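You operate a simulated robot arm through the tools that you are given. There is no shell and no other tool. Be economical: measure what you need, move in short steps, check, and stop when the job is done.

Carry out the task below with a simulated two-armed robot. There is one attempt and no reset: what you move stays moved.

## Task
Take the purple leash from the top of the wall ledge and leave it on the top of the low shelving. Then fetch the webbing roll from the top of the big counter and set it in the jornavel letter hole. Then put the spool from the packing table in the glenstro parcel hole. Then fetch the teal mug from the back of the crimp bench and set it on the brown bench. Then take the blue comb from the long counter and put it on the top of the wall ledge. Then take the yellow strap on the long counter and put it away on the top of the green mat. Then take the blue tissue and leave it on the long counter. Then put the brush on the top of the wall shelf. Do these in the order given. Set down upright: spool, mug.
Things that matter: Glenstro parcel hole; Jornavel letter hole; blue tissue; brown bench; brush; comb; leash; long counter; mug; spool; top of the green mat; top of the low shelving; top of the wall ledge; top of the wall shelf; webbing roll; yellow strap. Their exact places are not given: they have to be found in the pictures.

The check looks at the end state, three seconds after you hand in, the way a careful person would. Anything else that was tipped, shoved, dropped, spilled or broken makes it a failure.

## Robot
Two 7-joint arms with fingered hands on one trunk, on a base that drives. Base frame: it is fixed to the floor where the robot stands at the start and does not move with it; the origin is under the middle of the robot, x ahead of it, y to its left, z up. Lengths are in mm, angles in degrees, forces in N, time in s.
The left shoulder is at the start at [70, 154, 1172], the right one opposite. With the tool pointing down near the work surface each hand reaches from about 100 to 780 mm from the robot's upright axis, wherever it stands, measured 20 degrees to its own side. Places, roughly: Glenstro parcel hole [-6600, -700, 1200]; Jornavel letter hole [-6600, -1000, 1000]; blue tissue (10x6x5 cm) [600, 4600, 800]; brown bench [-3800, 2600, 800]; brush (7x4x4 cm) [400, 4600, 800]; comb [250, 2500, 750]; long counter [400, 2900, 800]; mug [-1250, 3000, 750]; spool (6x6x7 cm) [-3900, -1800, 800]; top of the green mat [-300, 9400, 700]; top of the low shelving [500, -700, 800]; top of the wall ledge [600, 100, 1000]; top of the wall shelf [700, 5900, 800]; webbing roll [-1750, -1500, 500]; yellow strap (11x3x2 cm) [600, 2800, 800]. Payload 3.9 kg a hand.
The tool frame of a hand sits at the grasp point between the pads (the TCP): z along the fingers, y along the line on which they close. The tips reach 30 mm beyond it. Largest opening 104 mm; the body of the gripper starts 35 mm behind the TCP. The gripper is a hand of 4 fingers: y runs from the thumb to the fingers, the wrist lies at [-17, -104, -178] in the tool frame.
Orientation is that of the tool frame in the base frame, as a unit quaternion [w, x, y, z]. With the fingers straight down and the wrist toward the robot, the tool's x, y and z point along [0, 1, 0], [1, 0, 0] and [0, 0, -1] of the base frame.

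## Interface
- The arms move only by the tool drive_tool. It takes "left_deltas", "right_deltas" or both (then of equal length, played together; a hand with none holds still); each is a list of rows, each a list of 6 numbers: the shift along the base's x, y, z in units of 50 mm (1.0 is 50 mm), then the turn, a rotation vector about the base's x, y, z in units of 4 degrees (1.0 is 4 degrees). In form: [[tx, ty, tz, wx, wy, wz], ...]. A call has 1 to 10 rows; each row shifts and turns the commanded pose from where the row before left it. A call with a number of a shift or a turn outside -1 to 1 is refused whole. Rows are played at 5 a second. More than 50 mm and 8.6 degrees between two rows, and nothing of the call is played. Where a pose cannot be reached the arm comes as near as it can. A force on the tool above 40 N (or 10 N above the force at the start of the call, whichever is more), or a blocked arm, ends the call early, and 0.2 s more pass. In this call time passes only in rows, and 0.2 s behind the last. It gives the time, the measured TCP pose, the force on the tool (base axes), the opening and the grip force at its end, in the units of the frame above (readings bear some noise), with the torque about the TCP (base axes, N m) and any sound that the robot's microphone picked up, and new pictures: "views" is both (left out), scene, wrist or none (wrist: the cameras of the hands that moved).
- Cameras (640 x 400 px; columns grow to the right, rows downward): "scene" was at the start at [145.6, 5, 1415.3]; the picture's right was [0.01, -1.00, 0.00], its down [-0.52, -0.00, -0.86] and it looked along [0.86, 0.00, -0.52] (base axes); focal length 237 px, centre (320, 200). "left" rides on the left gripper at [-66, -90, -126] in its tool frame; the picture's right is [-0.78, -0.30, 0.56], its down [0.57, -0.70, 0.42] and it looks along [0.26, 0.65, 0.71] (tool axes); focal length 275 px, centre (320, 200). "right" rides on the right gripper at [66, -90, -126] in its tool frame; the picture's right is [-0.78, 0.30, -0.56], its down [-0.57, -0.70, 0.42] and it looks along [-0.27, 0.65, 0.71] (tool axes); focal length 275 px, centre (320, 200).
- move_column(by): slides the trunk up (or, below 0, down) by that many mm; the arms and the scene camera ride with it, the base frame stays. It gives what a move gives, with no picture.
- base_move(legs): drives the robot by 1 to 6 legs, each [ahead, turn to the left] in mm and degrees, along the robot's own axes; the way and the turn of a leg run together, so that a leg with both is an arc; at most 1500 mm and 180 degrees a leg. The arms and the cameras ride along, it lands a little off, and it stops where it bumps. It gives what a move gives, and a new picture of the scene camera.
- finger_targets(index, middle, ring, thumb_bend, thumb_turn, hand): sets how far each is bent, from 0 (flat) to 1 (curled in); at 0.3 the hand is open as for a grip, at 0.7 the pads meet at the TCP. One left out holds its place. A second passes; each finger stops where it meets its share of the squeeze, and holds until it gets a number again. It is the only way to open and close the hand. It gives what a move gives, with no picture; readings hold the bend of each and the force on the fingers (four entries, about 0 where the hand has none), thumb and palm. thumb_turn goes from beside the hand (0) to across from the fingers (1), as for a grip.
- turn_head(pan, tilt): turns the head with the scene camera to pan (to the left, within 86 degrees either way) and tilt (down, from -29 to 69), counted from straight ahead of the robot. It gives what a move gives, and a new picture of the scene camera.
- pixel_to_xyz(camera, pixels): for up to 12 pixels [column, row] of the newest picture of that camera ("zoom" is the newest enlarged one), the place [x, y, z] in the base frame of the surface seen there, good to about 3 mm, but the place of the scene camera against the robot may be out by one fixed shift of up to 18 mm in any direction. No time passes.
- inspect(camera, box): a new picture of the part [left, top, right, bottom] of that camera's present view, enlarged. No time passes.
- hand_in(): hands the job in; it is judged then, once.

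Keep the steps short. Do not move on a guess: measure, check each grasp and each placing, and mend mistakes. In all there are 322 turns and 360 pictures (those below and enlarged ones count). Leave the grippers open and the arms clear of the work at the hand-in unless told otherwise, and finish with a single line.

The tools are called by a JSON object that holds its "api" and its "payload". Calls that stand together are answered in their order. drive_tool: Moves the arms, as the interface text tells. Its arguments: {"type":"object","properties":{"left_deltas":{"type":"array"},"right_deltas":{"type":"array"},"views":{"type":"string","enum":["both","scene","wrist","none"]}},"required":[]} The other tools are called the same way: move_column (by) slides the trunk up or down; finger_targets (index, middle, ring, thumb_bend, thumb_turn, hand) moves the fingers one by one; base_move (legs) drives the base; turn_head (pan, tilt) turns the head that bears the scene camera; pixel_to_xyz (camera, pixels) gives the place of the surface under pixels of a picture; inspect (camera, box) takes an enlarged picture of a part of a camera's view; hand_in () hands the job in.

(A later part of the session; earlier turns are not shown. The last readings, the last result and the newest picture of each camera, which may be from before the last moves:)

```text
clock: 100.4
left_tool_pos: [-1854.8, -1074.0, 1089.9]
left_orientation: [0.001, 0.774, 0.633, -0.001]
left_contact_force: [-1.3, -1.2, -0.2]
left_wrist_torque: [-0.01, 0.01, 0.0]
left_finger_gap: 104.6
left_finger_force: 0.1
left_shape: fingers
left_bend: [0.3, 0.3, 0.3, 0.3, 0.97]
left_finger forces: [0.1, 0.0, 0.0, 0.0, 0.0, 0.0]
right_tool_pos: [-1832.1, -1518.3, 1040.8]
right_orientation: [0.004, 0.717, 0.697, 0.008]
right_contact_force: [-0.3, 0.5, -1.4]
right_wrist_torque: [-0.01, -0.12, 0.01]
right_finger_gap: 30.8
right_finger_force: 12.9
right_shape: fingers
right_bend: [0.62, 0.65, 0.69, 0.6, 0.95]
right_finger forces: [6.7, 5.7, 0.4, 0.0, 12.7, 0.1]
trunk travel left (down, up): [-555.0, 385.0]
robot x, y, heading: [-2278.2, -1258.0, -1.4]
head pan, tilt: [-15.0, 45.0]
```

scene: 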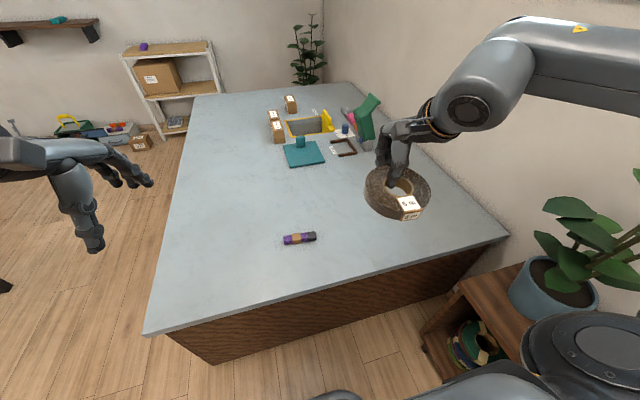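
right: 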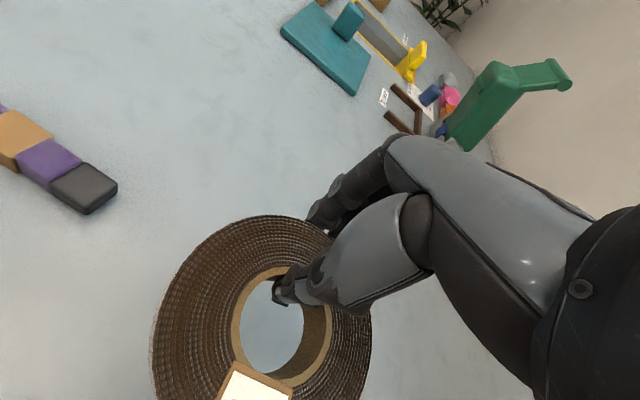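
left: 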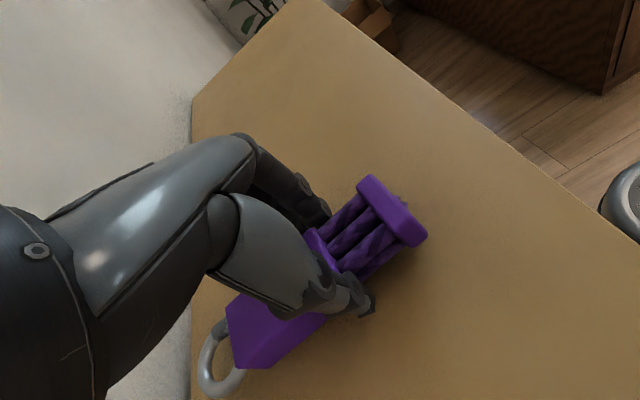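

I turn left, go clear of the packing table, then face −x and drive along the aisle toward the hutch.

{"api": "base_move", "payload": {"legs": [[0, 91.3], [400, 0], [0, 90], [1400, 0], [1000, 0]]}}

{"api": "turn_head", "payload": {"pan": 0, "tilt": 15}}

```text
clock: 122.0
left_tool_pos: [-5099.1, -1046.5, 1088.3]
left_orientation: [0.001, -0.642, 0.767, 0.0]
left_contact_force: [0.3, 0.1, 1.0]
left_wrist_torque: [0.0, 0.01, 0.0]
left_finger_gap: 104.3
left_finger_force: 0.1
left_shape: fingers
left_bend: [0.3, 0.3, 0.3, 0.3, 0.97]
left_finger forces: [0.0, 0.0, 0.0, 0.0, 0.1, 0.0]
right_tool_pos: [-5130.9, -600.9, 1039.3]
right_orientation: [-0.008, -0.704, 0.71, 0.004]
right_contact_force: [1.1, -0.2, -2.7]
right_wrist_torque: [-0.01, 0.08, -0.02]
right_finger_gap: 30.1
right_finger_force: 11.8
right_shape: fingers
right_bend: [0.62, 0.65, 0.7, 0.6, 0.95]
right_finger forces: [6.5, 5.2, 0.2, 0.0, 11.8, 0.0]
trunk travel left (down, up): [-555.0, 385.0]
robot x, y, heading: [-4672.6, -853.9, 180.1]
head pan, tilt: [-15.0, 45.0]
```

scene: 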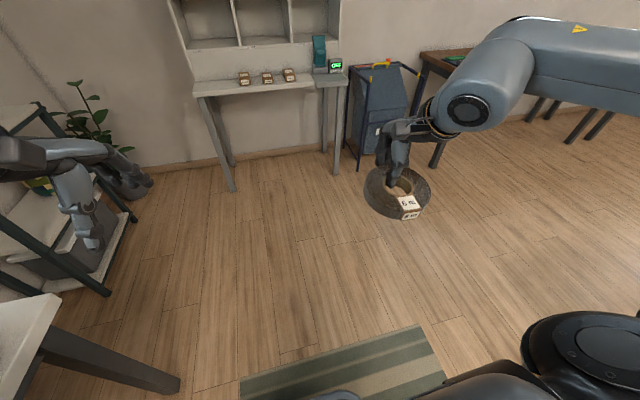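

```text
clock: 122.9
left_tool_pos: [-5097.6, -1046.1, 1087.9]
left_orientation: [0.001, -0.641, 0.768, 0.0]
left_contact_force: [-0.1, -0.8, -0.3]
left_wrist_torque: [0.0, -0.02, -0.01]
left_finger_gap: 104.5
left_finger_force: 0.0
left_shape: fingers
left_bend: [0.3, 0.3, 0.3, 0.3, 0.97]
left_finger forces: [0.0, 0.1, 0.1, 0.1, 0.0, 0.0]
right_tool_pos: [-5130.3, -601.9, 1040.0]
right_orientation: [-0.008, -0.705, 0.71, 0.004]
right_contact_force: [0.0, 0.5, -2.5]
right_wrist_torque: [0.01, 0.08, 0.01]
right_finger_gap: 30.3
right_finger_force: 11.7
right_shape: fingers
right_bend: [0.62, 0.65, 0.7, 0.6, 0.95]
right_finger forces: [6.5, 5.3, 0.2, 0.0, 11.5, 0.1]
trunk travel left (down, up): [-555.0, 385.0]
robot x, y, heading: [-4671.4, -850.7, 180.1]
head pan, tilt: [0.0, 15.0]
```

scene: 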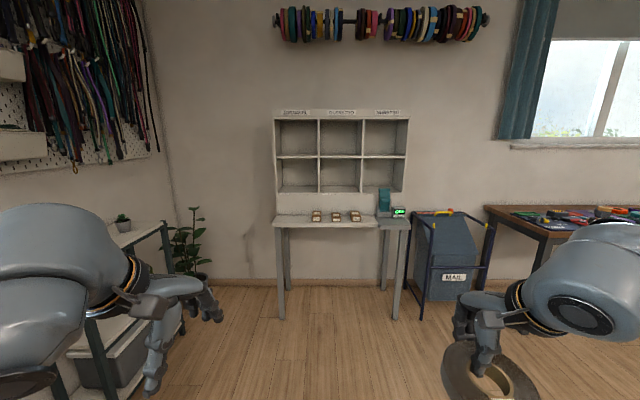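

I measure the hutch holes and re-tighten the grip slightly.

{"api": "finger_targets", "payload": {"hand": "right", "index": 0.8, "middle": 0.8, "ring": 0.8, "thumb_bend": 0.8}}

{"api": "inspect", "payload": {"camera": "scene", "box": [260, 105, 420, 205]}}

{"api": "pixel_to_xyz", "payload": {"camera": "scene", "pixels": [[296, 192], [297, 190], [318, 192], [281, 192], [297, 158], [341, 156], [341, 119], [320, 138], [297, 172], [342, 135], [276, 224], [342, 152]]}}

```text
clock: 123.9
left_tool_pos: [-5097.9, -1046.8, 1087.9]
left_orientation: [0.001, -0.641, 0.768, 0.0]
left_contact_force: [1.1, 0.0, 1.9]
left_wrist_torque: [-0.01, 0.02, -0.01]
left_finger_gap: 104.5
left_finger_force: 0.1
left_shape: fingers
left_bend: [0.3, 0.3, 0.3, 0.3, 0.97]
left_finger forces: [0.1, 0.1, 0.1, 0.1, 0.0, 0.0]
right_tool_pos: [-5130.5, -602.5, 1039.1]
right_orientation: [-0.008, -0.704, 0.71, 0.005]
right_contact_force: [0.6, 0.1, -2.2]
right_wrist_torque: [0.0, 0.06, 0.04]
right_finger_gap: 29.9
right_finger_force: 26.6
right_shape: fingers
right_bend: [0.71, 0.72, 0.79, 0.57, 0.9]
right_finger forces: [9.3, 9.8, 7.5, 0.0, 25.6, 0.0]
trunk travel left (down, up): [-555.0, 385.0]
robot x, y, heading: [-4676.2, -851.3, 179.8]
head pan, tilt: [0.0, 15.0]
```

```text
4.00 times, centred on (340, 155) of scene
```

zoom: 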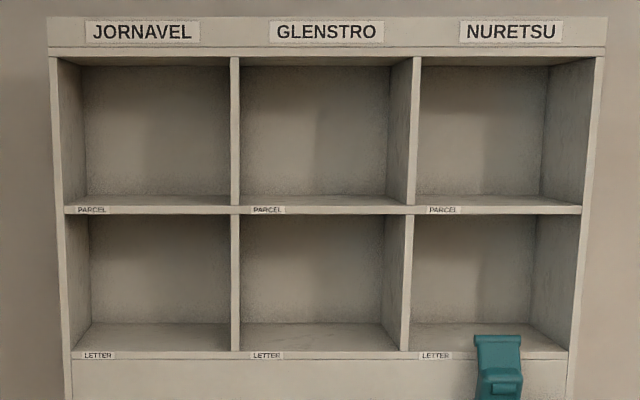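

```text
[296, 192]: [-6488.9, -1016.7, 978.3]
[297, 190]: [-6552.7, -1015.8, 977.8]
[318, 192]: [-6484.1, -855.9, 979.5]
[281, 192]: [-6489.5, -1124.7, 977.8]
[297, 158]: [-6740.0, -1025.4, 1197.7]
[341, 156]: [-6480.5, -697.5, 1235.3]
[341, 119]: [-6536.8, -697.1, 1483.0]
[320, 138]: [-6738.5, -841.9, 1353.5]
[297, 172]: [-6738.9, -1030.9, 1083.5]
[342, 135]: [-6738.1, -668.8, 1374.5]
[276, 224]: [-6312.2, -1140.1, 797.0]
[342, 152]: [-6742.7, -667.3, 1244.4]
```

Letter floor is z≈976, front x≈−6480, back −6740. The Jornavel column spans y −1140…−865. I drive nearer and shift slightly left.

{"api": "base_move", "payload": {"legs": [[0, 5], [1215, 0], [0, -5]]}}

{"api": "turn_head", "payload": {"pan": 0, "tilt": 30}}

{"api": "inspect", "payload": {"camera": "right", "box": [0, 0, 640, 400]}}

```text
clock: 130.9
left_tool_pos: [-6281.2, -1144.0, 1088.3]
left_orientation: [0.002, -0.639, 0.769, 0.001]
left_contact_force: [0.3, 0.5, 0.3]
left_wrist_torque: [-0.01, 0.0, 0.02]
left_finger_gap: 104.2
left_finger_force: 0.0
left_shape: fingers
left_bend: [0.3, 0.3, 0.3, 0.3, 0.97]
left_finger forces: [0.0, 0.1, 0.0, 0.0, 0.0, 0.1]
right_tool_pos: [-6312.9, -699.1, 1040.1]
right_orientation: [-0.008, -0.703, 0.712, 0.004]
right_contact_force: [0.2, 0.0, -0.9]
right_wrist_torque: [0.02, 0.06, -0.01]
right_finger_gap: 30.1
right_finger_force: 25.4
right_shape: fingers
right_bend: [0.71, 0.72, 0.79, 0.57, 0.9]
right_finger forces: [9.5, 9.6, 7.1, 0.0, 25.5, 0.1]
trunk travel left (down, up): [-555.0, 385.0]
robot x, y, heading: [-5858.2, -954.8, 179.6]
head pan, tilt: [0.0, 15.0]
```

scene: 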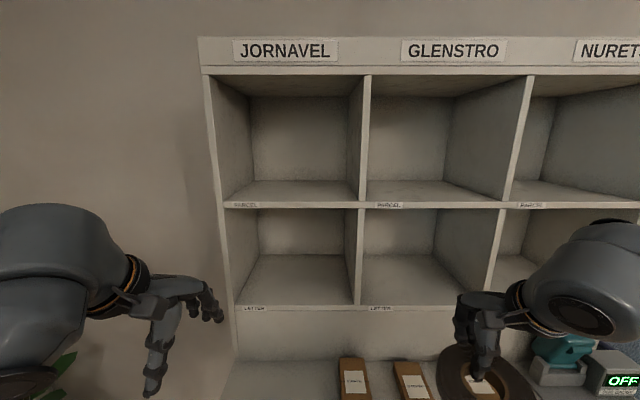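

```text
clock: 131.7
left_tool_pos: [-6280.9, -1142.6, 1089.2]
left_orientation: [0.002, -0.639, 0.769, 0.0]
left_contact_force: [-0.2, 0.1, 0.8]
left_wrist_torque: [0.01, -0.01, -0.01]
left_finger_gap: 104.4
left_finger_force: 0.1
left_shape: fingers
left_bend: [0.3, 0.3, 0.3, 0.3, 0.97]
left_finger forces: [0.1, 0.0, 0.0, 0.0, 0.0, 0.1]
right_tool_pos: [-6312.4, -699.6, 1039.0]
right_orientation: [-0.008, -0.703, 0.712, 0.004]
right_contact_force: [0.0, -0.6, -1.8]
right_wrist_torque: [0.03, 0.07, 0.02]
right_finger_gap: 29.8
right_finger_force: 26.0
right_shape: fingers
right_bend: [0.71, 0.72, 0.79, 0.57, 0.9]
right_finger forces: [9.5, 9.7, 7.1, 0.0, 25.5, 0.0]
trunk travel left (down, up): [-555.0, 385.0]
robot x, y, heading: [-5858.5, -950.9, 179.7]
head pan, tilt: [0.0, 30.0]
```

scene: 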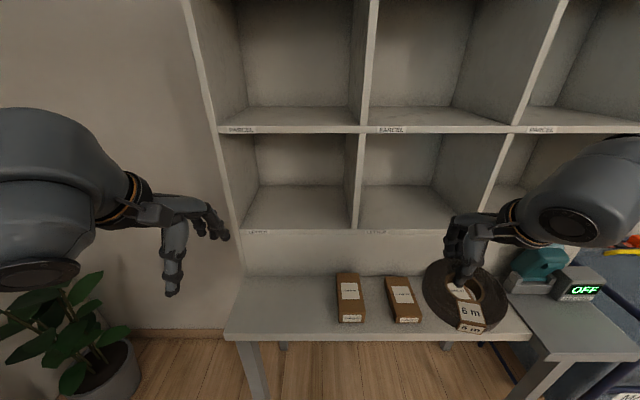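

```text
1.00 times, centred on (320, 200) of right
```

zoom: 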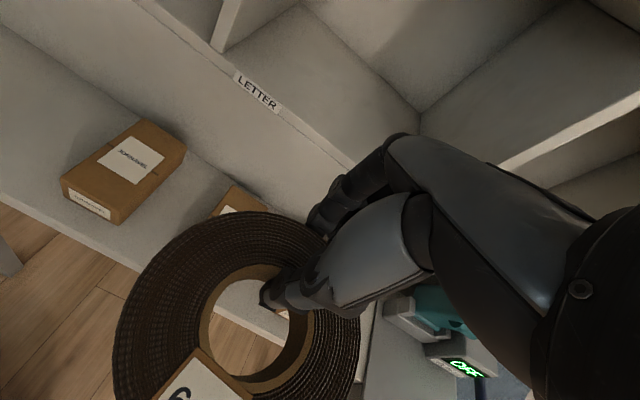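

I measure the letter floor with the wrist camera and the hole edges with the scene camera.

{"api": "pixel_to_xyz", "payload": {"camera": "right", "pixels": [[310, 40], [350, 100], [255, 90], [225, 25], [300, 130], [560, 150]]}}

{"api": "pixel_to_xyz", "payload": {"camera": "scene", "pixels": [[300, 205], [257, 232], [244, 222], [353, 225], [358, 180], [226, 170], [295, 133], [295, 137], [390, 205], [290, 129], [300, 222]]}}

```text
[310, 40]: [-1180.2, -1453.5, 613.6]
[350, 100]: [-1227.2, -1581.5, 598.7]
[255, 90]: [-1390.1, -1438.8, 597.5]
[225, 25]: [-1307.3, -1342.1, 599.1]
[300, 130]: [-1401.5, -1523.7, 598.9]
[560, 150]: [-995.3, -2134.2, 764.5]
```

```text
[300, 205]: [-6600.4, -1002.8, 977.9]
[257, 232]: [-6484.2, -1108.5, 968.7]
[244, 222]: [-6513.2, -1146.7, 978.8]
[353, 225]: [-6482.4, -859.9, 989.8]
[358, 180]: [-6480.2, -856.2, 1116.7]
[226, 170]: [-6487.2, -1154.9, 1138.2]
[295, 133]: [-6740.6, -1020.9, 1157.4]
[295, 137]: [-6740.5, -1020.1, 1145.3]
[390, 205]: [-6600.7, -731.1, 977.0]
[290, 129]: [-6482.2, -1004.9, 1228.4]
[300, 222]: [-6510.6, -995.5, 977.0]
```

The floor is at about z 970–977. I move the left hand back out of the way while bringing the right hand in front of the Jornavel letter hole, tilted 30°.

{"api": "drive_tool", "payload": {"left_deltas": [[0.6, -0.3, 0, 0, 0, 0], [0.6, -0.3, 0, 0, 0, 0], [0.6, -0.3, 0, 0, 0, 0], [0.6, -0.3, 0, 0, 0, 0], [0.3, 0, 0, 0, 0, 0], [0, 0, 0, 0, 0, 0], [0, 0, 0, 0, 0, 0], [0, 0, 0, 0, 0, 0], [0, 0, 0, 0, 0, 0]], "right_deltas": [[0.4, 0, 0.4, 0, 0, 0], [0, -0.75, 0.2, 0, 0.9, 0], [0, -0.75, 0, 0, 0.95, 0], [0, -0.75, 0, 0, 0.95, 0], [0, -0.75, 0, 0, 0.95, 0], [0, -0.75, 0, 0, 0.95, 0], [0, -0.75, 0, 0, 0.95, 0], [0, -0.75, 0, 0, 0.95, 0], [0, -0.8, 0, 0, 0.9, 0]], "views": "both"}}

```text
clock: 133.7
left_tool_pos: [-6250.8, -1174.8, 1125.6]
left_orientation: [0.004, -0.64, 0.769, 0.001]
left_contact_force: [-0.3, -0.1, 0.3]
left_wrist_torque: [-0.01, 0.0, 0.02]
left_finger_gap: 104.6
left_finger_force: 0.0
left_shape: fingers
left_bend: [0.3, 0.3, 0.3, 0.3, 0.97]
left_finger forces: [0.0, 0.0, 0.0, 0.0, 0.1, 0.0]
left hand out of reach, approached as far as the arm can: row 1, 2, 3, 4, 5
right_tool_pos: [-6290.6, -1003.3, 1068.3]
right_orientation: [-0.192, -0.678, 0.685, 0.187]
right_contact_force: [0.0, 1.1, -1.7]
right_wrist_torque: [0.04, 0.03, -0.04]
right_finger_gap: 30.2
right_finger_force: 25.7
right_shape: fingers
right_bend: [0.72, 0.73, 0.79, 0.57, 0.9]
right_finger forces: [9.2, 9.1, 6.8, 0.1, 25.5, 0.0]
trunk travel left (down, up): [-555.0, 385.0]
robot x, y, heading: [-5853.5, -950.8, 179.9]
head pan, tilt: [0.0, 30.0]
```

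scene: 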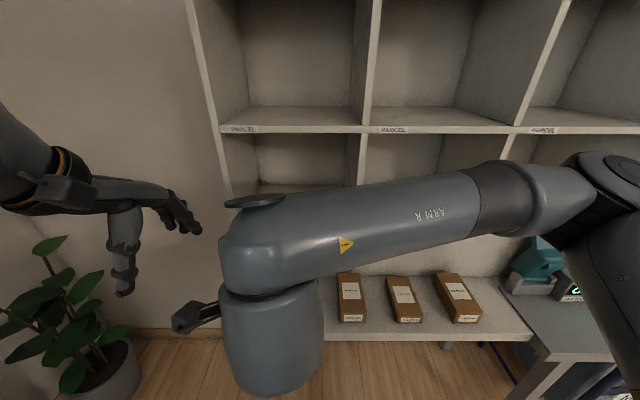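
right: 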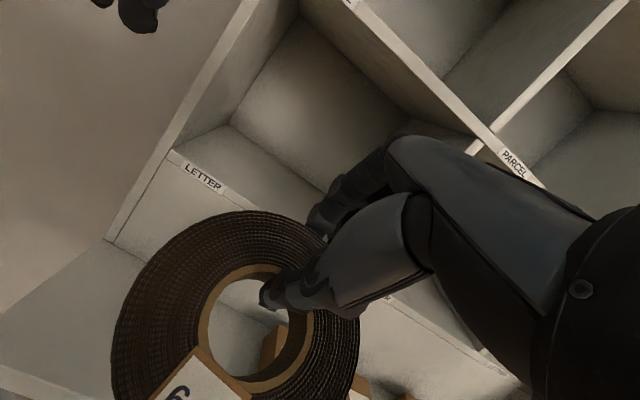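
left: 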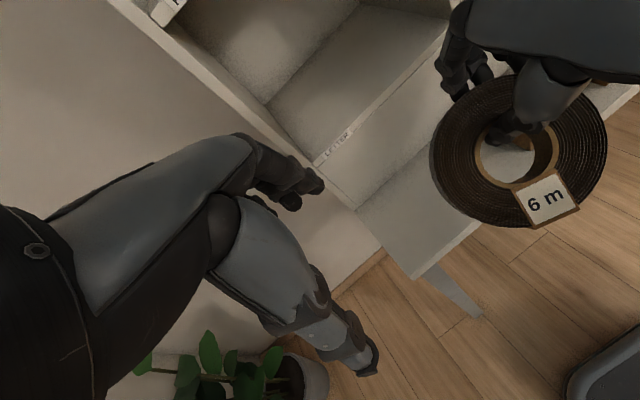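

{"api": "pixel_to_xyz", "payload": {"camera": "right", "pixels": [[200, 178], [240, 150], [280, 170], [165, 160], [250, 10], [470, 145], [515, 160], [480, 160]]}}

{"api": "pixel_to_xyz", "payload": {"camera": "left", "pixels": [[340, 135], [360, 120], [325, 160], [410, 50]]}}

{"api": "pixel_to_xyz", "payload": {"camera": "scene", "pixels": [[500, 180], [350, 195], [250, 205], [570, 180], [270, 260]]}}

```text
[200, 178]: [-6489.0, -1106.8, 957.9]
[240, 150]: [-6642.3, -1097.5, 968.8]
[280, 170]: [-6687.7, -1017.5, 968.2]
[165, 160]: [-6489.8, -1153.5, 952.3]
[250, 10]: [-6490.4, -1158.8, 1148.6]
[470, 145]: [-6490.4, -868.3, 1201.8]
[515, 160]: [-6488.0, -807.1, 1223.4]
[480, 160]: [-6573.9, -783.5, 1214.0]
```

```text
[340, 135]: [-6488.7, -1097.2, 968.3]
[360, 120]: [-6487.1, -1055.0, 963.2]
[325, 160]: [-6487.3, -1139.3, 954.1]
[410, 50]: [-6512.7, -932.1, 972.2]
```

```text
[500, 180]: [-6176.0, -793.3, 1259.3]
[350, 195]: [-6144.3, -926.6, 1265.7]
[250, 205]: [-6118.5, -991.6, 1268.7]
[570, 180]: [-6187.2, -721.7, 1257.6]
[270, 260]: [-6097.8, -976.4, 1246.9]
```

True values: floor z 968.5, front x −6488, ceiling about 1210. I move the left hand outward and up, then bring the base 150 mm nearer.

{"api": "drive_tool", "payload": {"left_deltas": [[0, -0.7, 0.6, 0, 0, 0], [0, -0.7, 0.6, 0, 0, 0], [0.3, -0.7, 0.3, 0, 0, 0], [0.5, 0, 0, 0, 0, 0]], "views": "none"}}

{"api": "base_move", "payload": {"legs": [[150, 0]]}}

```text
clock: 134.7
left_tool_pos: [-6210.5, -1279.4, 1198.4]
left_orientation: [0.002, -0.639, 0.769, 0.0]
left_contact_force: [0.1, -1.2, 0.0]
left_wrist_torque: [-0.01, 0.01, 0.01]
left_finger_gap: 104.3
left_finger_force: 0.0
left_shape: fingers
left_bend: [0.3, 0.3, 0.3, 0.3, 0.97]
left_finger forces: [0.1, 0.1, 0.1, 0.0, 0.1, 0.0]
right_tool_pos: [-6289.5, -1001.6, 1069.2]
right_orientation: [-0.192, -0.678, 0.685, 0.186]
right_contact_force: [0.0, 0.2, -2.1]
right_wrist_torque: [0.06, 0.06, -0.01]
right_finger_gap: 30.1
right_finger_force: 25.6
right_shape: fingers
right_bend: [0.72, 0.73, 0.79, 0.57, 0.9]
right_finger forces: [9.1, 9.0, 7.0, 0.1, 25.5, 0.0]
trunk travel left (down, up): [-555.0, 385.0]
robot x, y, heading: [-5855.5, -952.3, 179.8]
head pan, tilt: [0.0, 30.0]
```

```text
clock: 136.1
left_tool_pos: [-6358.7, -1280.1, 1199.0]
left_orientation: [0.0, -0.641, 0.768, 0.0]
left_contact_force: [-1.0, 0.0, -0.1]
left_wrist_torque: [0.0, 0.0, -0.02]
left_finger_gap: 104.2
left_finger_force: 0.0
left_shape: fingers
left_bend: [0.3, 0.3, 0.3, 0.3, 0.97]
left_finger forces: [0.1, 0.0, 0.0, 0.0, 0.1, 0.0]
right_tool_pos: [-6439.1, -1003.5, 1069.6]
right_orientation: [-0.192, -0.679, 0.684, 0.186]
right_contact_force: [-0.5, 0.4, -2.5]
right_wrist_torque: [0.06, 0.06, 0.01]
right_finger_gap: 30.1
right_finger_force: 25.4
right_shape: fingers
right_bend: [0.72, 0.73, 0.79, 0.57, 0.9]
right_finger forces: [9.2, 9.2, 7.0, 0.1, 25.5, 0.0]
trunk travel left (down, up): [-555.0, 385.0]
robot x, y, heading: [-6008.8, -952.1, 179.9]
head pan, tilt: [0.0, 30.0]
```

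scene: 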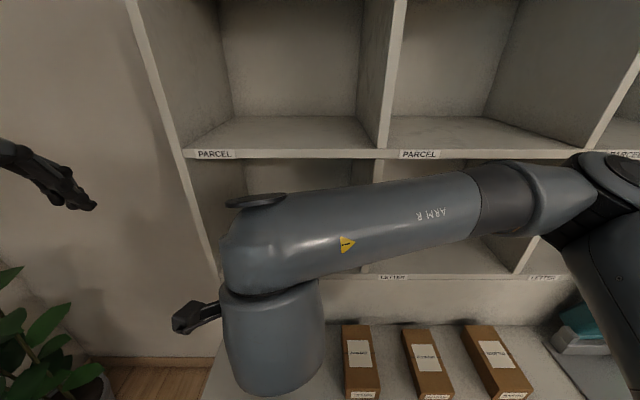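

I slide the roll into the hole by 155 mm.

{"api": "drive_tool", "payload": {"right_deltas": [[-0.6, 0, 0, 0, 0, 0], [-0.6, 0, 0, 0, 0, 0], [-0.6, 0, 0, 0, 0, 0], [-0.6, 0, 0, 0, 0, 0], [-0.6, 0, 0, 0, 0, 0]], "views": "both"}}

```text
clock: 137.3
left_tool_pos: [-6360.3, -1280.2, 1197.9]
left_orientation: [0.002, -0.64, 0.768, -0.001]
left_contact_force: [-0.9, -0.2, -0.4]
left_wrist_torque: [-0.02, -0.02, 0.02]
left_finger_gap: 104.4
left_finger_force: 0.1
left_shape: fingers
left_bend: [0.3, 0.3, 0.3, 0.3, 0.97]
left_finger forces: [0.0, 0.1, 0.0, 0.1, 0.1, 0.0]
right_tool_pos: [-6590.4, -1002.5, 1068.8]
right_orientation: [-0.192, -0.679, 0.684, 0.185]
right_contact_force: [0.8, 0.6, -1.6]
right_wrist_torque: [-0.01, 0.03, 0.01]
right_finger_gap: 29.6
right_finger_force: 25.5
right_shape: fingers
right_bend: [0.72, 0.73, 0.79, 0.57, 0.91]
right_finger forces: [9.2, 9.4, 6.6, 0.0, 25.3, 0.0]
trunk travel left (down, up): [-555.0, 385.0]
robot x, y, heading: [-6006.3, -949.1, 179.8]
head pan, tilt: [0.0, 30.0]
```

scene: 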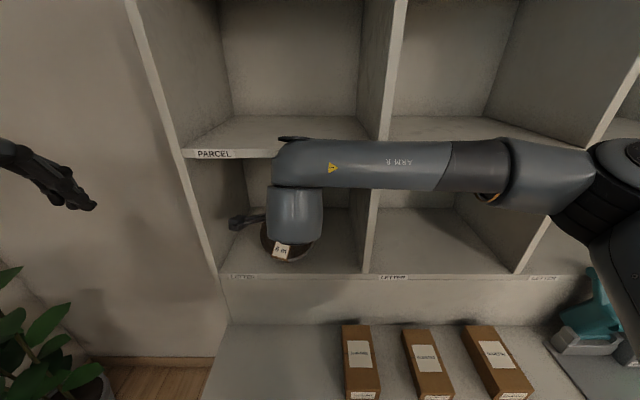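
right: 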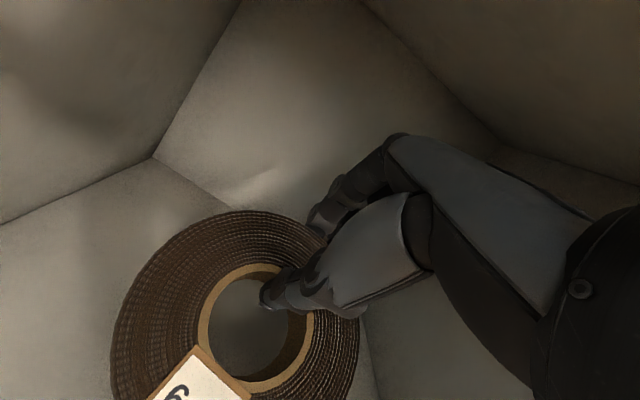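

I check the clearances: the roll's near edge, its lowest point, and the forearm against the parcel board.

{"api": "pixel_to_xyz", "payload": {"camera": "scene", "pixels": [[283, 252], [270, 250], [300, 255], [310, 150], [290, 138], [420, 150], [500, 150], [300, 265], [297, 210]]}}

{"api": "pixel_to_xyz", "payload": {"camera": "right", "pixels": [[130, 370], [150, 270], [250, 215], [200, 375], [340, 370], [60, 250], [350, 330]]}}

```text
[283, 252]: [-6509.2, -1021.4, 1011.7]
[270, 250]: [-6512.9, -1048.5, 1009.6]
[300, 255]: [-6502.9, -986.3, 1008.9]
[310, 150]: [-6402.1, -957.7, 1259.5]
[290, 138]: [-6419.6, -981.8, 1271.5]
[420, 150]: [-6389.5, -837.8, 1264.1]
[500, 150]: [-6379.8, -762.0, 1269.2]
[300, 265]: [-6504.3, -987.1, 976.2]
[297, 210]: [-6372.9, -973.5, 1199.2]
```

```text
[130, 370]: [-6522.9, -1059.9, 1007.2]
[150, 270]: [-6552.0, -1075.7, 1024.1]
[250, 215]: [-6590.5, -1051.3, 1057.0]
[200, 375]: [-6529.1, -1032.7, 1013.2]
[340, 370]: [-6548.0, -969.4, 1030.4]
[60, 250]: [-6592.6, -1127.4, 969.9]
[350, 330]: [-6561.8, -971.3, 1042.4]
```

I go 20 mm deeper, then lower until the near rim touches.

{"api": "drive_tool", "payload": {"right_deltas": [[-0.4, 0, 0, 0, 0, 0], [0, 0, -0.2, 0, 0, 0], [0, 0, -0.1, 0, 0, 0]], "views": "none"}}

```text
clock: 138.1
left_tool_pos: [-6358.5, -1278.6, 1199.6]
left_orientation: [0.001, -0.641, 0.767, 0.0]
left_contact_force: [-0.1, -0.9, -0.4]
left_wrist_torque: [-0.05, 0.02, -0.02]
left_finger_gap: 104.2
left_finger_force: 0.0
left_shape: fingers
left_bend: [0.3, 0.3, 0.3, 0.3, 0.97]
left_finger forces: [0.1, 0.0, 0.1, 0.1, 0.1, 0.0]
right_tool_pos: [-6609.7, -1001.4, 1055.8]
right_orientation: [-0.194, -0.678, 0.684, 0.186]
right_contact_force: [-2.0, 2.0, 5.4]
right_wrist_torque: [-0.04, -0.4, 0.06]
right_finger_gap: 29.1
right_finger_force: 23.0
right_shape: fingers
right_bend: [0.72, 0.73, 0.79, 0.59, 0.91]
right_finger forces: [9.3, 8.6, 6.6, 0.1, 21.2, 0.0]
trunk travel left (down, up): [-555.0, 385.0]
robot x, y, heading: [-6005.3, -948.5, 180.1]
head pan, tilt: [0.0, 30.0]
```

The near rim touches (5 N). I press down a little further so the roll pivots flatter in the pinch before I release.

{"api": "drive_tool", "payload": {"right_deltas": [[0, 0, -0.15, 0, 0, 0], [0, 0, -0.15, 0, 0, 0], [0, 0, -0.15, 0, 0, 0]], "views": "wrist"}}

```text
clock: 138.9
left_tool_pos: [-6358.7, -1278.0, 1199.2]
left_orientation: [0.002, -0.641, 0.768, -0.001]
left_contact_force: [0.1, 0.2, -0.5]
left_wrist_torque: [0.02, 0.02, 0.02]
left_finger_gap: 104.6
left_finger_force: 0.1
left_shape: fingers
left_bend: [0.3, 0.3, 0.3, 0.3, 0.97]
left_finger forces: [0.0, 0.1, 0.1, 0.0, 0.0, 0.1]
right_tool_pos: [-6608.3, -1002.3, 1032.2]
right_orientation: [-0.193, -0.678, 0.684, 0.186]
right_contact_force: [-2.9, 3.4, 9.1]
right_wrist_torque: [-0.19, -0.72, 0.14]
right_finger_gap: 30.1
right_finger_force: 28.3
right_shape: fingers
right_bend: [0.71, 0.73, 0.79, 0.6, 0.9]
right_finger forces: [12.7, 10.4, 8.4, 0.0, 25.0, 0.0]
trunk travel left (down, up): [-555.0, 385.0]
robot x, y, heading: [-6010.0, -952.0, 179.8]
head pan, tilt: [0.0, 30.0]
```

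right: 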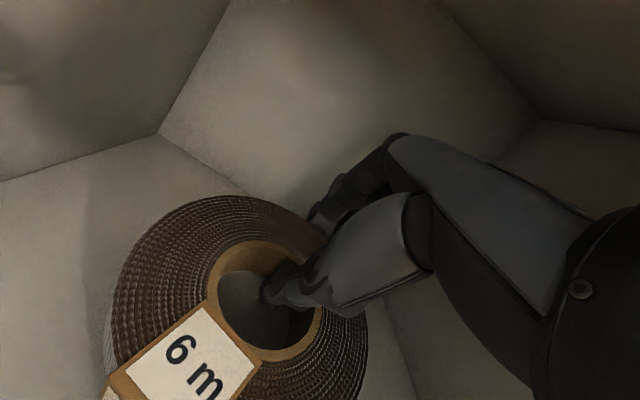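

It is pivoting flatter with only 9 N. I press a bit more.

{"api": "drive_tool", "payload": {"right_deltas": [[0, 0, -0.15, 0, 0, 0], [0, 0, -0.15, 0, 0, 0]], "views": "wrist"}}

{"api": "pixel_to_xyz", "payload": {"camera": "right", "pixels": [[140, 280], [240, 205], [300, 225], [130, 360], [280, 370], [345, 340]]}}

```text
clock: 139.5
left_tool_pos: [-6357.0, -1279.7, 1198.6]
left_orientation: [0.001, -0.641, 0.768, 0.0]
left_contact_force: [-0.2, -0.5, 0.5]
left_wrist_torque: [-0.01, -0.02, 0.01]
left_finger_gap: 104.3
left_finger_force: 0.1
left_shape: fingers
left_bend: [0.3, 0.3, 0.3, 0.3, 0.97]
left_finger forces: [0.0, 0.0, 0.0, 0.1, 0.0, 0.0]
right_tool_pos: [-6608.7, -1002.3, 1017.2]
right_orientation: [-0.193, -0.679, 0.683, 0.185]
right_contact_force: [-1.5, 2.8, 8.7]
right_wrist_torque: [-0.17, -0.6, 0.08]
right_finger_gap: 32.3
right_finger_force: 29.6
right_shape: fingers
right_bend: [0.71, 0.73, 0.8, 0.59, 0.89]
right_finger forces: [13.3, 10.3, 8.1, 0.0, 28.0, 0.1]
trunk travel left (down, up): [-555.0, 385.0]
robot x, y, heading: [-6007.2, -954.6, 180.0]
head pan, tilt: [0.0, 30.0]
```

right: 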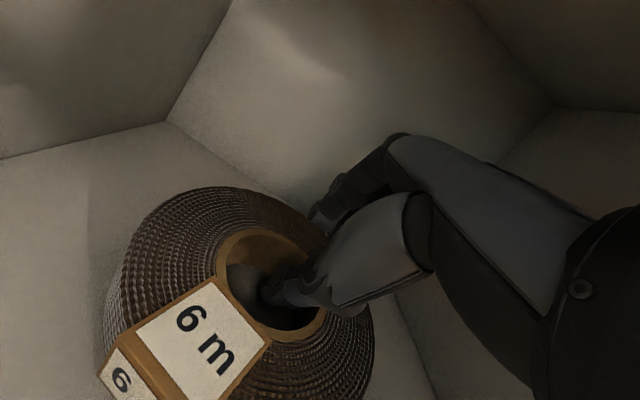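

```text
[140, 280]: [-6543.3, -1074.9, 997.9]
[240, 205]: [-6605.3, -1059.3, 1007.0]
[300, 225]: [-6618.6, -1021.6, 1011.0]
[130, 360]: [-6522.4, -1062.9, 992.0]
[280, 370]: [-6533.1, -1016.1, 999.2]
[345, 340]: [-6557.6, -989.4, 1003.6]
```

The roll is nearly flat (about 10°). I release.

{"api": "finger_targets", "payload": {"hand": "right", "index": 0.3, "middle": 0.3, "ring": 0.3, "thumb_bend": 0.45}}

{"api": "drive_tool", "payload": {"right_deltas": [[0, 0, 0.3, 0, 0, 0], [0, 0, 0.3, 0, 0, 0], [0, 0, 0.3, 0, 0, 0]], "views": "wrist"}}

```text
clock: 140.5
left_tool_pos: [-6356.3, -1279.2, 1199.4]
left_orientation: [0.001, -0.641, 0.768, 0.002]
left_contact_force: [-0.4, -0.8, 0.6]
left_wrist_torque: [-0.03, 0.01, 0.0]
left_finger_gap: 104.3
left_finger_force: 0.2
left_shape: fingers
left_bend: [0.3, 0.3, 0.3, 0.3, 0.97]
left_finger forces: [0.0, 0.0, 0.1, 0.0, 0.0, 0.0]
right_tool_pos: [-6608.0, -1002.6, 1018.0]
right_orientation: [-0.193, -0.68, 0.683, 0.186]
right_contact_force: [-0.1, -3.3, 11.4]
right_wrist_torque: [-0.24, -0.2, -0.06]
right_finger_gap: 76.8
right_finger_force: 5.0
right_shape: fingers
right_bend: [0.3, 0.3, 0.3, 0.51, 0.96]
right_finger forces: [0.1, 0.0, 0.0, 0.0, 10.4, 0.0]
trunk travel left (down, up): [-555.0, 385.0]
robot x, y, heading: [-6002.7, -953.1, 179.9]
head pan, tilt: [0.0, 30.0]
```

```text
clock: 141.3
left_tool_pos: [-6357.0, -1279.5, 1198.6]
left_orientation: [0.001, -0.64, 0.768, 0.0]
left_contact_force: [0.7, -0.2, 0.0]
left_wrist_torque: [0.02, -0.03, 0.01]
left_finger_gap: 104.5
left_finger_force: 0.1
left_shape: fingers
left_bend: [0.3, 0.3, 0.3, 0.3, 0.97]
left_finger forces: [0.0, 0.0, 0.1, 0.0, 0.0, 0.0]
right_tool_pos: [-6608.0, -1002.7, 1060.7]
right_orientation: [-0.192, -0.68, 0.683, 0.185]
right_contact_force: [0.3, -0.1, -0.4]
right_wrist_torque: [-0.03, 0.01, 0.01]
right_finger_gap: 84.9
right_finger_force: 0.0
right_shape: fingers
right_bend: [0.3, 0.3, 0.3, 0.45, 0.97]
right_finger forces: [0.0, 0.0, 0.0, 0.1, 0.0, 0.1]
trunk travel left (down, up): [-555.0, 385.0]
robot x, y, heading: [-6009.8, -948.4, 179.9]
head pan, tilt: [0.0, 30.0]
```

right: 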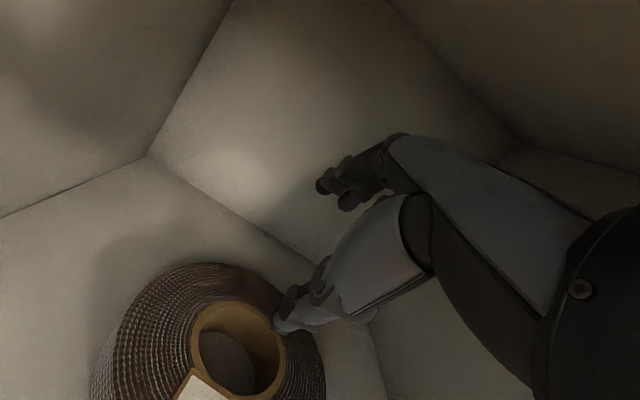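

The roll is down and the thumb is clear above it. I measure it, then pull the hand straight back out.

{"api": "pixel_to_xyz", "payload": {"camera": "right", "pixels": [[110, 340], [190, 270], [265, 285], [310, 340], [150, 330], [200, 372]]}}

{"api": "drive_tool", "payload": {"right_deltas": [[0.6, 0, 0, 0, 0, 0], [0.8, 0, 0, 0, 0, 0], [0.8, 0, 0, 0, 0, 0], [0.8, 0, 0, 0, 0, 0], [0.8, 0, 0, 0, 0, 0], [0.8, 0, 0, 0, 0, 0]], "views": "both"}}

```text
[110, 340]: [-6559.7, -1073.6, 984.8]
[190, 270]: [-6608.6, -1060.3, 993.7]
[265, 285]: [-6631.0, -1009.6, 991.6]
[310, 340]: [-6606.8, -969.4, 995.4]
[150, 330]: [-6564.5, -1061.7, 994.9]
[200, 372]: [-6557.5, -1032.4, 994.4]
```

```text
clock: 142.7
left_tool_pos: [-6356.7, -1281.1, 1199.7]
left_orientation: [0.001, -0.641, 0.768, -0.001]
left_contact_force: [0.0, -0.4, 0.5]
left_wrist_torque: [0.02, 0.01, 0.0]
left_finger_gap: 104.4
left_finger_force: 0.0
left_shape: fingers
left_bend: [0.3, 0.3, 0.3, 0.3, 0.97]
left_finger forces: [0.0, 0.0, 0.1, 0.0, 0.1, 0.0]
right_tool_pos: [-6379.6, -1002.7, 1062.2]
right_orientation: [-0.192, -0.679, 0.683, 0.186]
right_contact_force: [-0.5, 0.4, 0.0]
right_wrist_torque: [-0.02, 0.0, -0.02]
right_finger_gap: 85.5
right_finger_force: 0.0
right_shape: fingers
right_bend: [0.3, 0.3, 0.3, 0.45, 0.97]
right_finger forces: [0.0, 0.1, 0.0, 0.0, 0.1, 0.0]
trunk travel left (down, up): [-555.0, 385.0]
robot x, y, heading: [-6006.6, -950.5, 179.7]
head pan, tilt: [0.0, 30.0]
```

scene: 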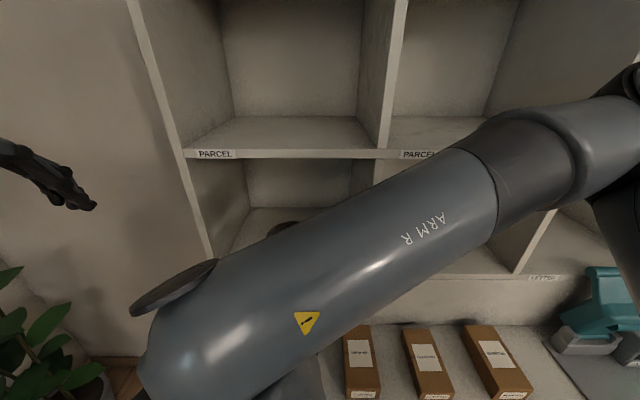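
right: 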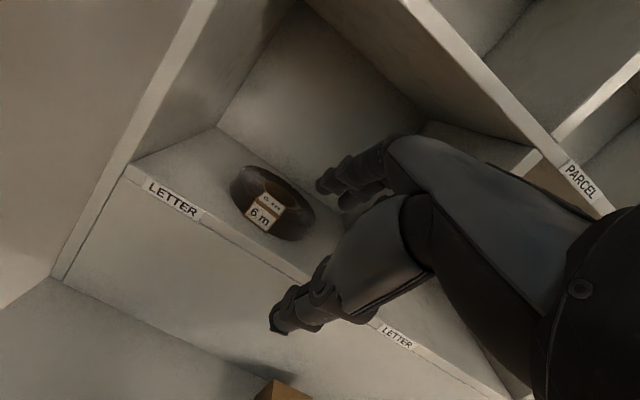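

The roll lies flat in the Jornavel letter hole. Next is the spool. I back away and draw the right hand in, easing the lean to 15°.

{"api": "base_move", "payload": {"legs": [[-600, 0]]}}

{"api": "drive_tool", "payload": {"right_deltas": [[0, 0.7, 0.3, 0, -0.75, 0], [0, 0.7, 0.3, 0, -0.75, 0], [0, 0.7, 0.3, 0, -0.75, 0], [0, 0.7, 0.3, 0, -0.75, 0], [0, 0.7, 0, 0, -0.75, 0], [0, 0.7, 0, 0, 0, 0]], "views": "none"}}

{"api": "finger_targets", "payload": {"hand": "right", "thumb_bend": 0.3}}

{"api": "base_move", "payload": {"legs": [[0, 45], [0, 45]]}}

{"api": "turn_head", "payload": {"pan": 60, "tilt": 25}}

```text
clock: 146.1
left_tool_pos: [-5753.0, -1280.6, 1199.2]
left_orientation: [0.002, -0.644, 0.765, 0.0]
left_contact_force: [0.7, -0.7, 0.1]
left_wrist_torque: [0.01, -0.02, -0.02]
left_finger_gap: 104.5
left_finger_force: 0.1
left_shape: fingers
left_bend: [0.3, 0.3, 0.3, 0.3, 0.97]
left_finger forces: [0.0, 0.0, 0.0, 0.0, 0.1, 0.0]
right_tool_pos: [-5777.6, -1002.3, 1062.2]
right_orientation: [0.193, 0.683, -0.68, -0.184]
right_contact_force: [0.1, 0.3, -0.6]
right_wrist_torque: [0.0, 0.01, 0.01]
right_finger_gap: 85.4
right_finger_force: 0.2
right_shape: fingers
right_bend: [0.3, 0.3, 0.3, 0.45, 0.97]
right_finger forces: [0.0, 0.0, 0.0, 0.1, 0.1, 0.0]
trunk travel left (down, up): [-555.0, 385.0]
robot x, y, heading: [-5406.4, -946.7, -179.7]
head pan, tilt: [0.0, 30.0]
```

scene: 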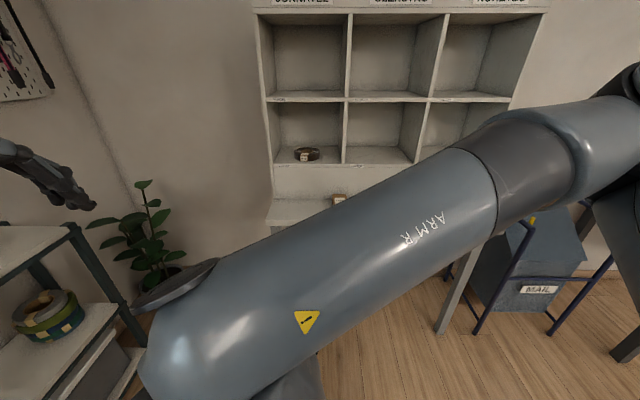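

```text
clock: 147.5
left_tool_pos: [-5749.2, -1279.0, 1200.3]
left_orientation: [-0.001, -0.644, 0.765, 0.0]
left_contact_force: [1.2, -0.3, 0.9]
left_wrist_torque: [0.01, 0.1, 0.02]
left_finger_gap: 104.4
left_finger_force: 0.0
left_shape: fingers
left_bend: [0.3, 0.3, 0.3, 0.3, 0.97]
left_finger forces: [0.0, 0.0, 0.1, 0.0, 0.1, 0.0]
right_tool_pos: [-5770.3, -790.0, 1123.4]
right_orientation: [0.105, 0.701, -0.699, -0.096]
right_contact_force: [0.0, -0.1, -0.1]
right_wrist_torque: [0.0, 0.0, -0.01]
right_finger_gap: 85.6
right_finger_force: 0.1
right_shape: fingers
right_bend: [0.3, 0.3, 0.3, 0.45, 0.97]
right_finger forces: [0.1, 0.0, 0.0, 0.1, 0.1, 0.1]
trunk travel left (down, up): [-555.0, 385.0]
robot x, y, heading: [-5403.8, -948.2, -180.0]
head pan, tilt: [0.0, 30.0]
```

```text
clock: 148.5
left_tool_pos: [-5753.1, -1280.0, 1198.9]
left_orientation: [0.001, -0.644, 0.765, 0.0]
left_contact_force: [0.1, -0.4, -0.2]
left_wrist_torque: [0.01, 0.0, 0.01]
left_finger_gap: 104.4
left_finger_force: 0.1
left_shape: fingers
left_bend: [0.3, 0.3, 0.3, 0.3, 0.97]
left_finger forces: [0.1, 0.1, 0.1, 0.0, 0.0, 0.1]
right_tool_pos: [-5775.2, -790.7, 1124.0]
right_orientation: [-0.103, -0.7, 0.7, 0.094]
right_contact_force: [0.8, 0.3, 0.1]
right_wrist_torque: [-0.02, 0.0, 0.01]
right_finger_gap: 104.4
right_finger_force: 0.2
right_shape: fingers
right_bend: [0.3, 0.3, 0.3, 0.3, 0.97]
right_finger forces: [0.1, 0.0, 0.1, 0.0, 0.1, 0.1]
trunk travel left (down, up): [-555.0, 385.0]
robot x, y, heading: [-5403.2, -948.0, -179.4]
head pan, tilt: [0.0, 30.0]
```

```text
clock: 153.0
left_tool_pos: [-5072.1, -1297.9, 1198.3]
left_orientation: [-0.002, 0.996, -0.084, -0.001]
left_contact_force: [-0.8, -1.0, -0.1]
left_wrist_torque: [0.04, -0.03, -0.02]
left_finger_gap: 104.5
left_finger_force: 0.2
left_shape: fingers
left_bend: [0.3, 0.3, 0.3, 0.3, 0.97]
left_finger forces: [0.0, 0.0, 0.0, 0.1, 0.1, 0.0]
right_tool_pos: [-5562.5, -1322.3, 1122.1]
right_orientation: [0.139, 0.99, 0.001, 0.006]
right_contact_force: [0.6, -0.1, 0.0]
right_wrist_torque: [0.01, 0.03, 0.02]
right_finger_gap: 104.5
right_finger_force: 0.1
right_shape: fingers
right_bend: [0.3, 0.3, 0.3, 0.3, 0.97]
right_finger forces: [0.0, 0.0, 0.0, 0.1, 0.1, 0.0]
trunk travel left (down, up): [-555.0, 385.0]
robot x, y, heading: [-5403.2, -946.1, -89.2]
head pan, tilt: [0.0, 30.0]
```

scene: 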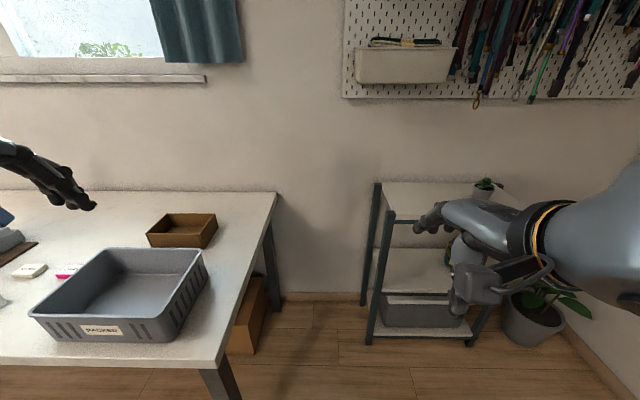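

```text
clock: 154.3
left_tool_pos: [-5071.7, -1297.0, 1200.1]
left_orientation: [-0.001, 0.996, -0.085, -0.001]
left_contact_force: [-1.1, -0.3, -0.3]
left_wrist_torque: [0.0, 0.0, -0.02]
left_finger_gap: 104.7
left_finger_force: 0.1
left_shape: fingers
left_bend: [0.3, 0.3, 0.3, 0.3, 0.97]
left_finger forces: [0.0, 0.1, 0.0, 0.0, 0.0, 0.0]
right_tool_pos: [-5560.9, -1321.5, 1122.1]
right_orientation: [0.14, 0.99, 0.002, 0.006]
right_contact_force: [0.5, 0.7, -0.7]
right_wrist_torque: [0.01, 0.01, -0.02]
right_finger_gap: 104.3
right_finger_force: 0.0
right_shape: fingers
right_bend: [0.3, 0.3, 0.3, 0.3, 0.97]
right_finger forces: [0.1, 0.0, 0.1, 0.1, 0.2, 0.0]
trunk travel left (down, up): [-555.0, 385.0]
robot x, y, heading: [-5405.7, -950.5, -89.1]
head pan, tilt: [60.0, 25.0]
```

scene: 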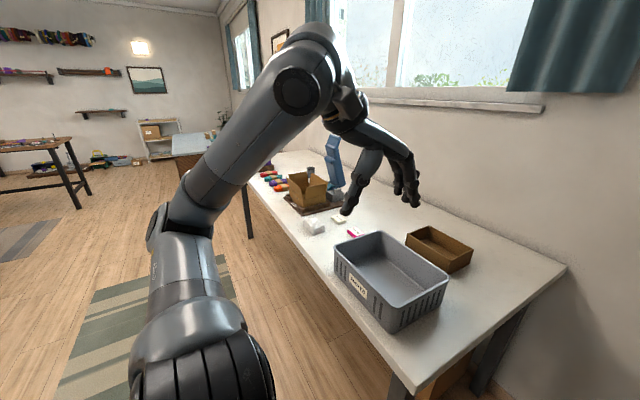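

{"api": "inspect", "payload": {"camera": "scene", "box": [240, 130, 400, 230]}}

{"api": "pixel_to_xyz", "payload": {"camera": "scene", "pixels": [[310, 172], [314, 226], [340, 218], [275, 183], [330, 240], [565, 266], [404, 380], [307, 190]]}}

```text
4.00 times, centred on (320, 180) of scene
```

zoom: 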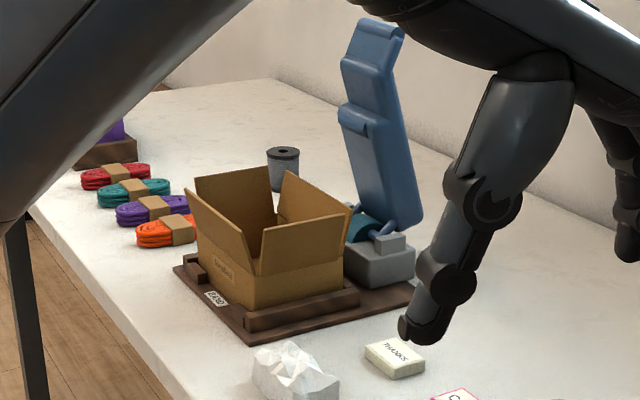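

```text
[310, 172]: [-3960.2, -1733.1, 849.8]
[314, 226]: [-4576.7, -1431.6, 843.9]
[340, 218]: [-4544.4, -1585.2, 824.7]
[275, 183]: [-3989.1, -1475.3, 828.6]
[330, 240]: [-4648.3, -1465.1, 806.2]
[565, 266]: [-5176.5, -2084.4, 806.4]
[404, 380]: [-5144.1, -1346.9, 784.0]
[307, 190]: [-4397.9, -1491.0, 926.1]
```

The spool (grey, flanged) stands at about (−3960, −1733), behind the strap packs. I drive along the table to x≈−3800 and face it.

{"api": "base_move", "payload": {"legs": [[0, 89.2], [1400, 0], [210, 0], [0, -90]]}}

{"api": "turn_head", "payload": {"pan": -10, "tilt": 35}}

```text
clock: 170.2
left_tool_pos: [-3459.6, -1344.7, 1198.2]
left_orientation: [-0.002, 0.995, -0.098, -0.001]
left_contact_force: [0.1, 0.2, -0.2]
left_wrist_torque: [-0.01, -0.01, -0.01]
left_finger_gap: 104.3
left_finger_force: 0.2
left_shape: fingers
left_bend: [0.3, 0.3, 0.3, 0.3, 0.97]
left_finger forces: [0.1, 0.1, 0.1, 0.0, 0.0, 0.1]
right_tool_pos: [-3948.5, -1353.4, 1123.4]
right_orientation: [0.141, 0.99, -0.014, 0.004]
right_contact_force: [-0.3, -0.6, 0.0]
right_wrist_torque: [0.0, 0.03, -0.01]
right_finger_gap: 104.4
right_finger_force: 0.1
right_shape: fingers
right_bend: [0.3, 0.3, 0.3, 0.3, 0.97]
right_finger forces: [0.0, 0.0, 0.1, 0.0, 0.1, 0.0]
trunk travel left (down, up): [-555.0, 385.0]
robot x, y, heading: [-3780.9, -987.7, -90.8]
head pan, tilt: [60.0, 25.0]
```

scene: 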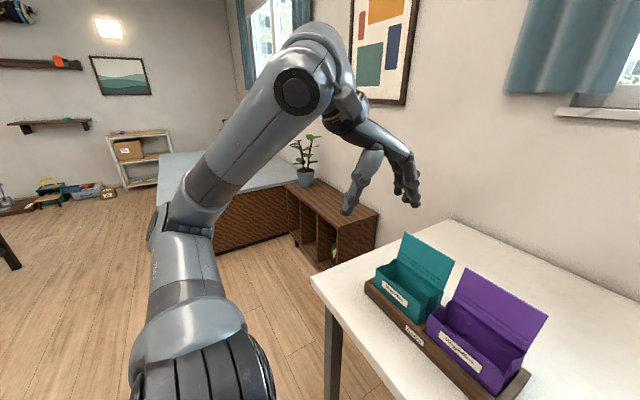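

```text
clock: 171.6
left_tool_pos: [-3459.1, -1344.1, 1197.7]
left_orientation: [-0.001, 0.995, -0.099, -0.002]
left_contact_force: [0.2, -0.1, -0.1]
left_wrist_torque: [0.02, -0.02, -0.03]
left_finger_gap: 104.1
left_finger_force: 0.0
left_shape: fingers
left_bend: [0.3, 0.3, 0.3, 0.3, 0.97]
left_finger forces: [0.0, 0.1, 0.1, 0.0, 0.0, 0.1]
right_tool_pos: [-3948.7, -1352.5, 1123.8]
right_orientation: [0.14, 0.99, -0.013, 0.004]
right_contact_force: [0.2, -0.2, -0.1]
right_wrist_torque: [0.01, 0.01, 0.02]
right_finger_gap: 104.4
right_finger_force: 0.1
right_shape: fingers
right_bend: [0.3, 0.3, 0.3, 0.3, 0.97]
right_finger forces: [0.0, 0.0, 0.0, 0.1, 0.0, 0.0]
trunk travel left (down, up): [-555.0, 385.0]
robot x, y, heading: [-3780.4, -981.5, -91.0]
head pan, tilt: [-10.0, 35.0]
```

scene: 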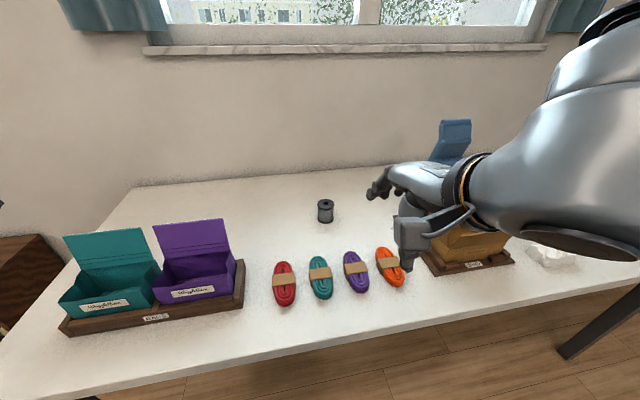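

{"api": "inspect", "payload": {"camera": "scene", "box": [285, 185, 365, 235]}}

{"api": "pixel_to_xyz", "payload": {"camera": "scene", "pixels": [[325, 202], [325, 212], [319, 211], [332, 211], [325, 221], [325, 228], [250, 345], [320, 280], [353, 272]]}}

```text
8.00 times, centred on (325, 210) of scene
```

zoom: 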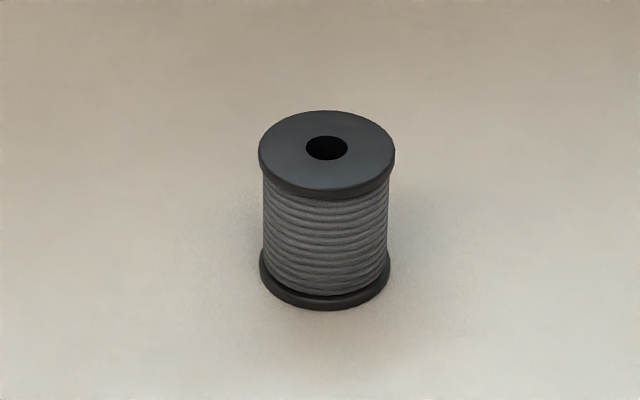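

```text
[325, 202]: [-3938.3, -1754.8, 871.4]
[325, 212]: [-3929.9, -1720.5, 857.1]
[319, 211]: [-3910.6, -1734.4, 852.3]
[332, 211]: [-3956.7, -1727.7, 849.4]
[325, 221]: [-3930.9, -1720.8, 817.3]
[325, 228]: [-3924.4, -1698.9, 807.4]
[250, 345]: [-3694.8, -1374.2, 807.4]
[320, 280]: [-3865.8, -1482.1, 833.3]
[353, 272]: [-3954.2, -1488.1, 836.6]
```

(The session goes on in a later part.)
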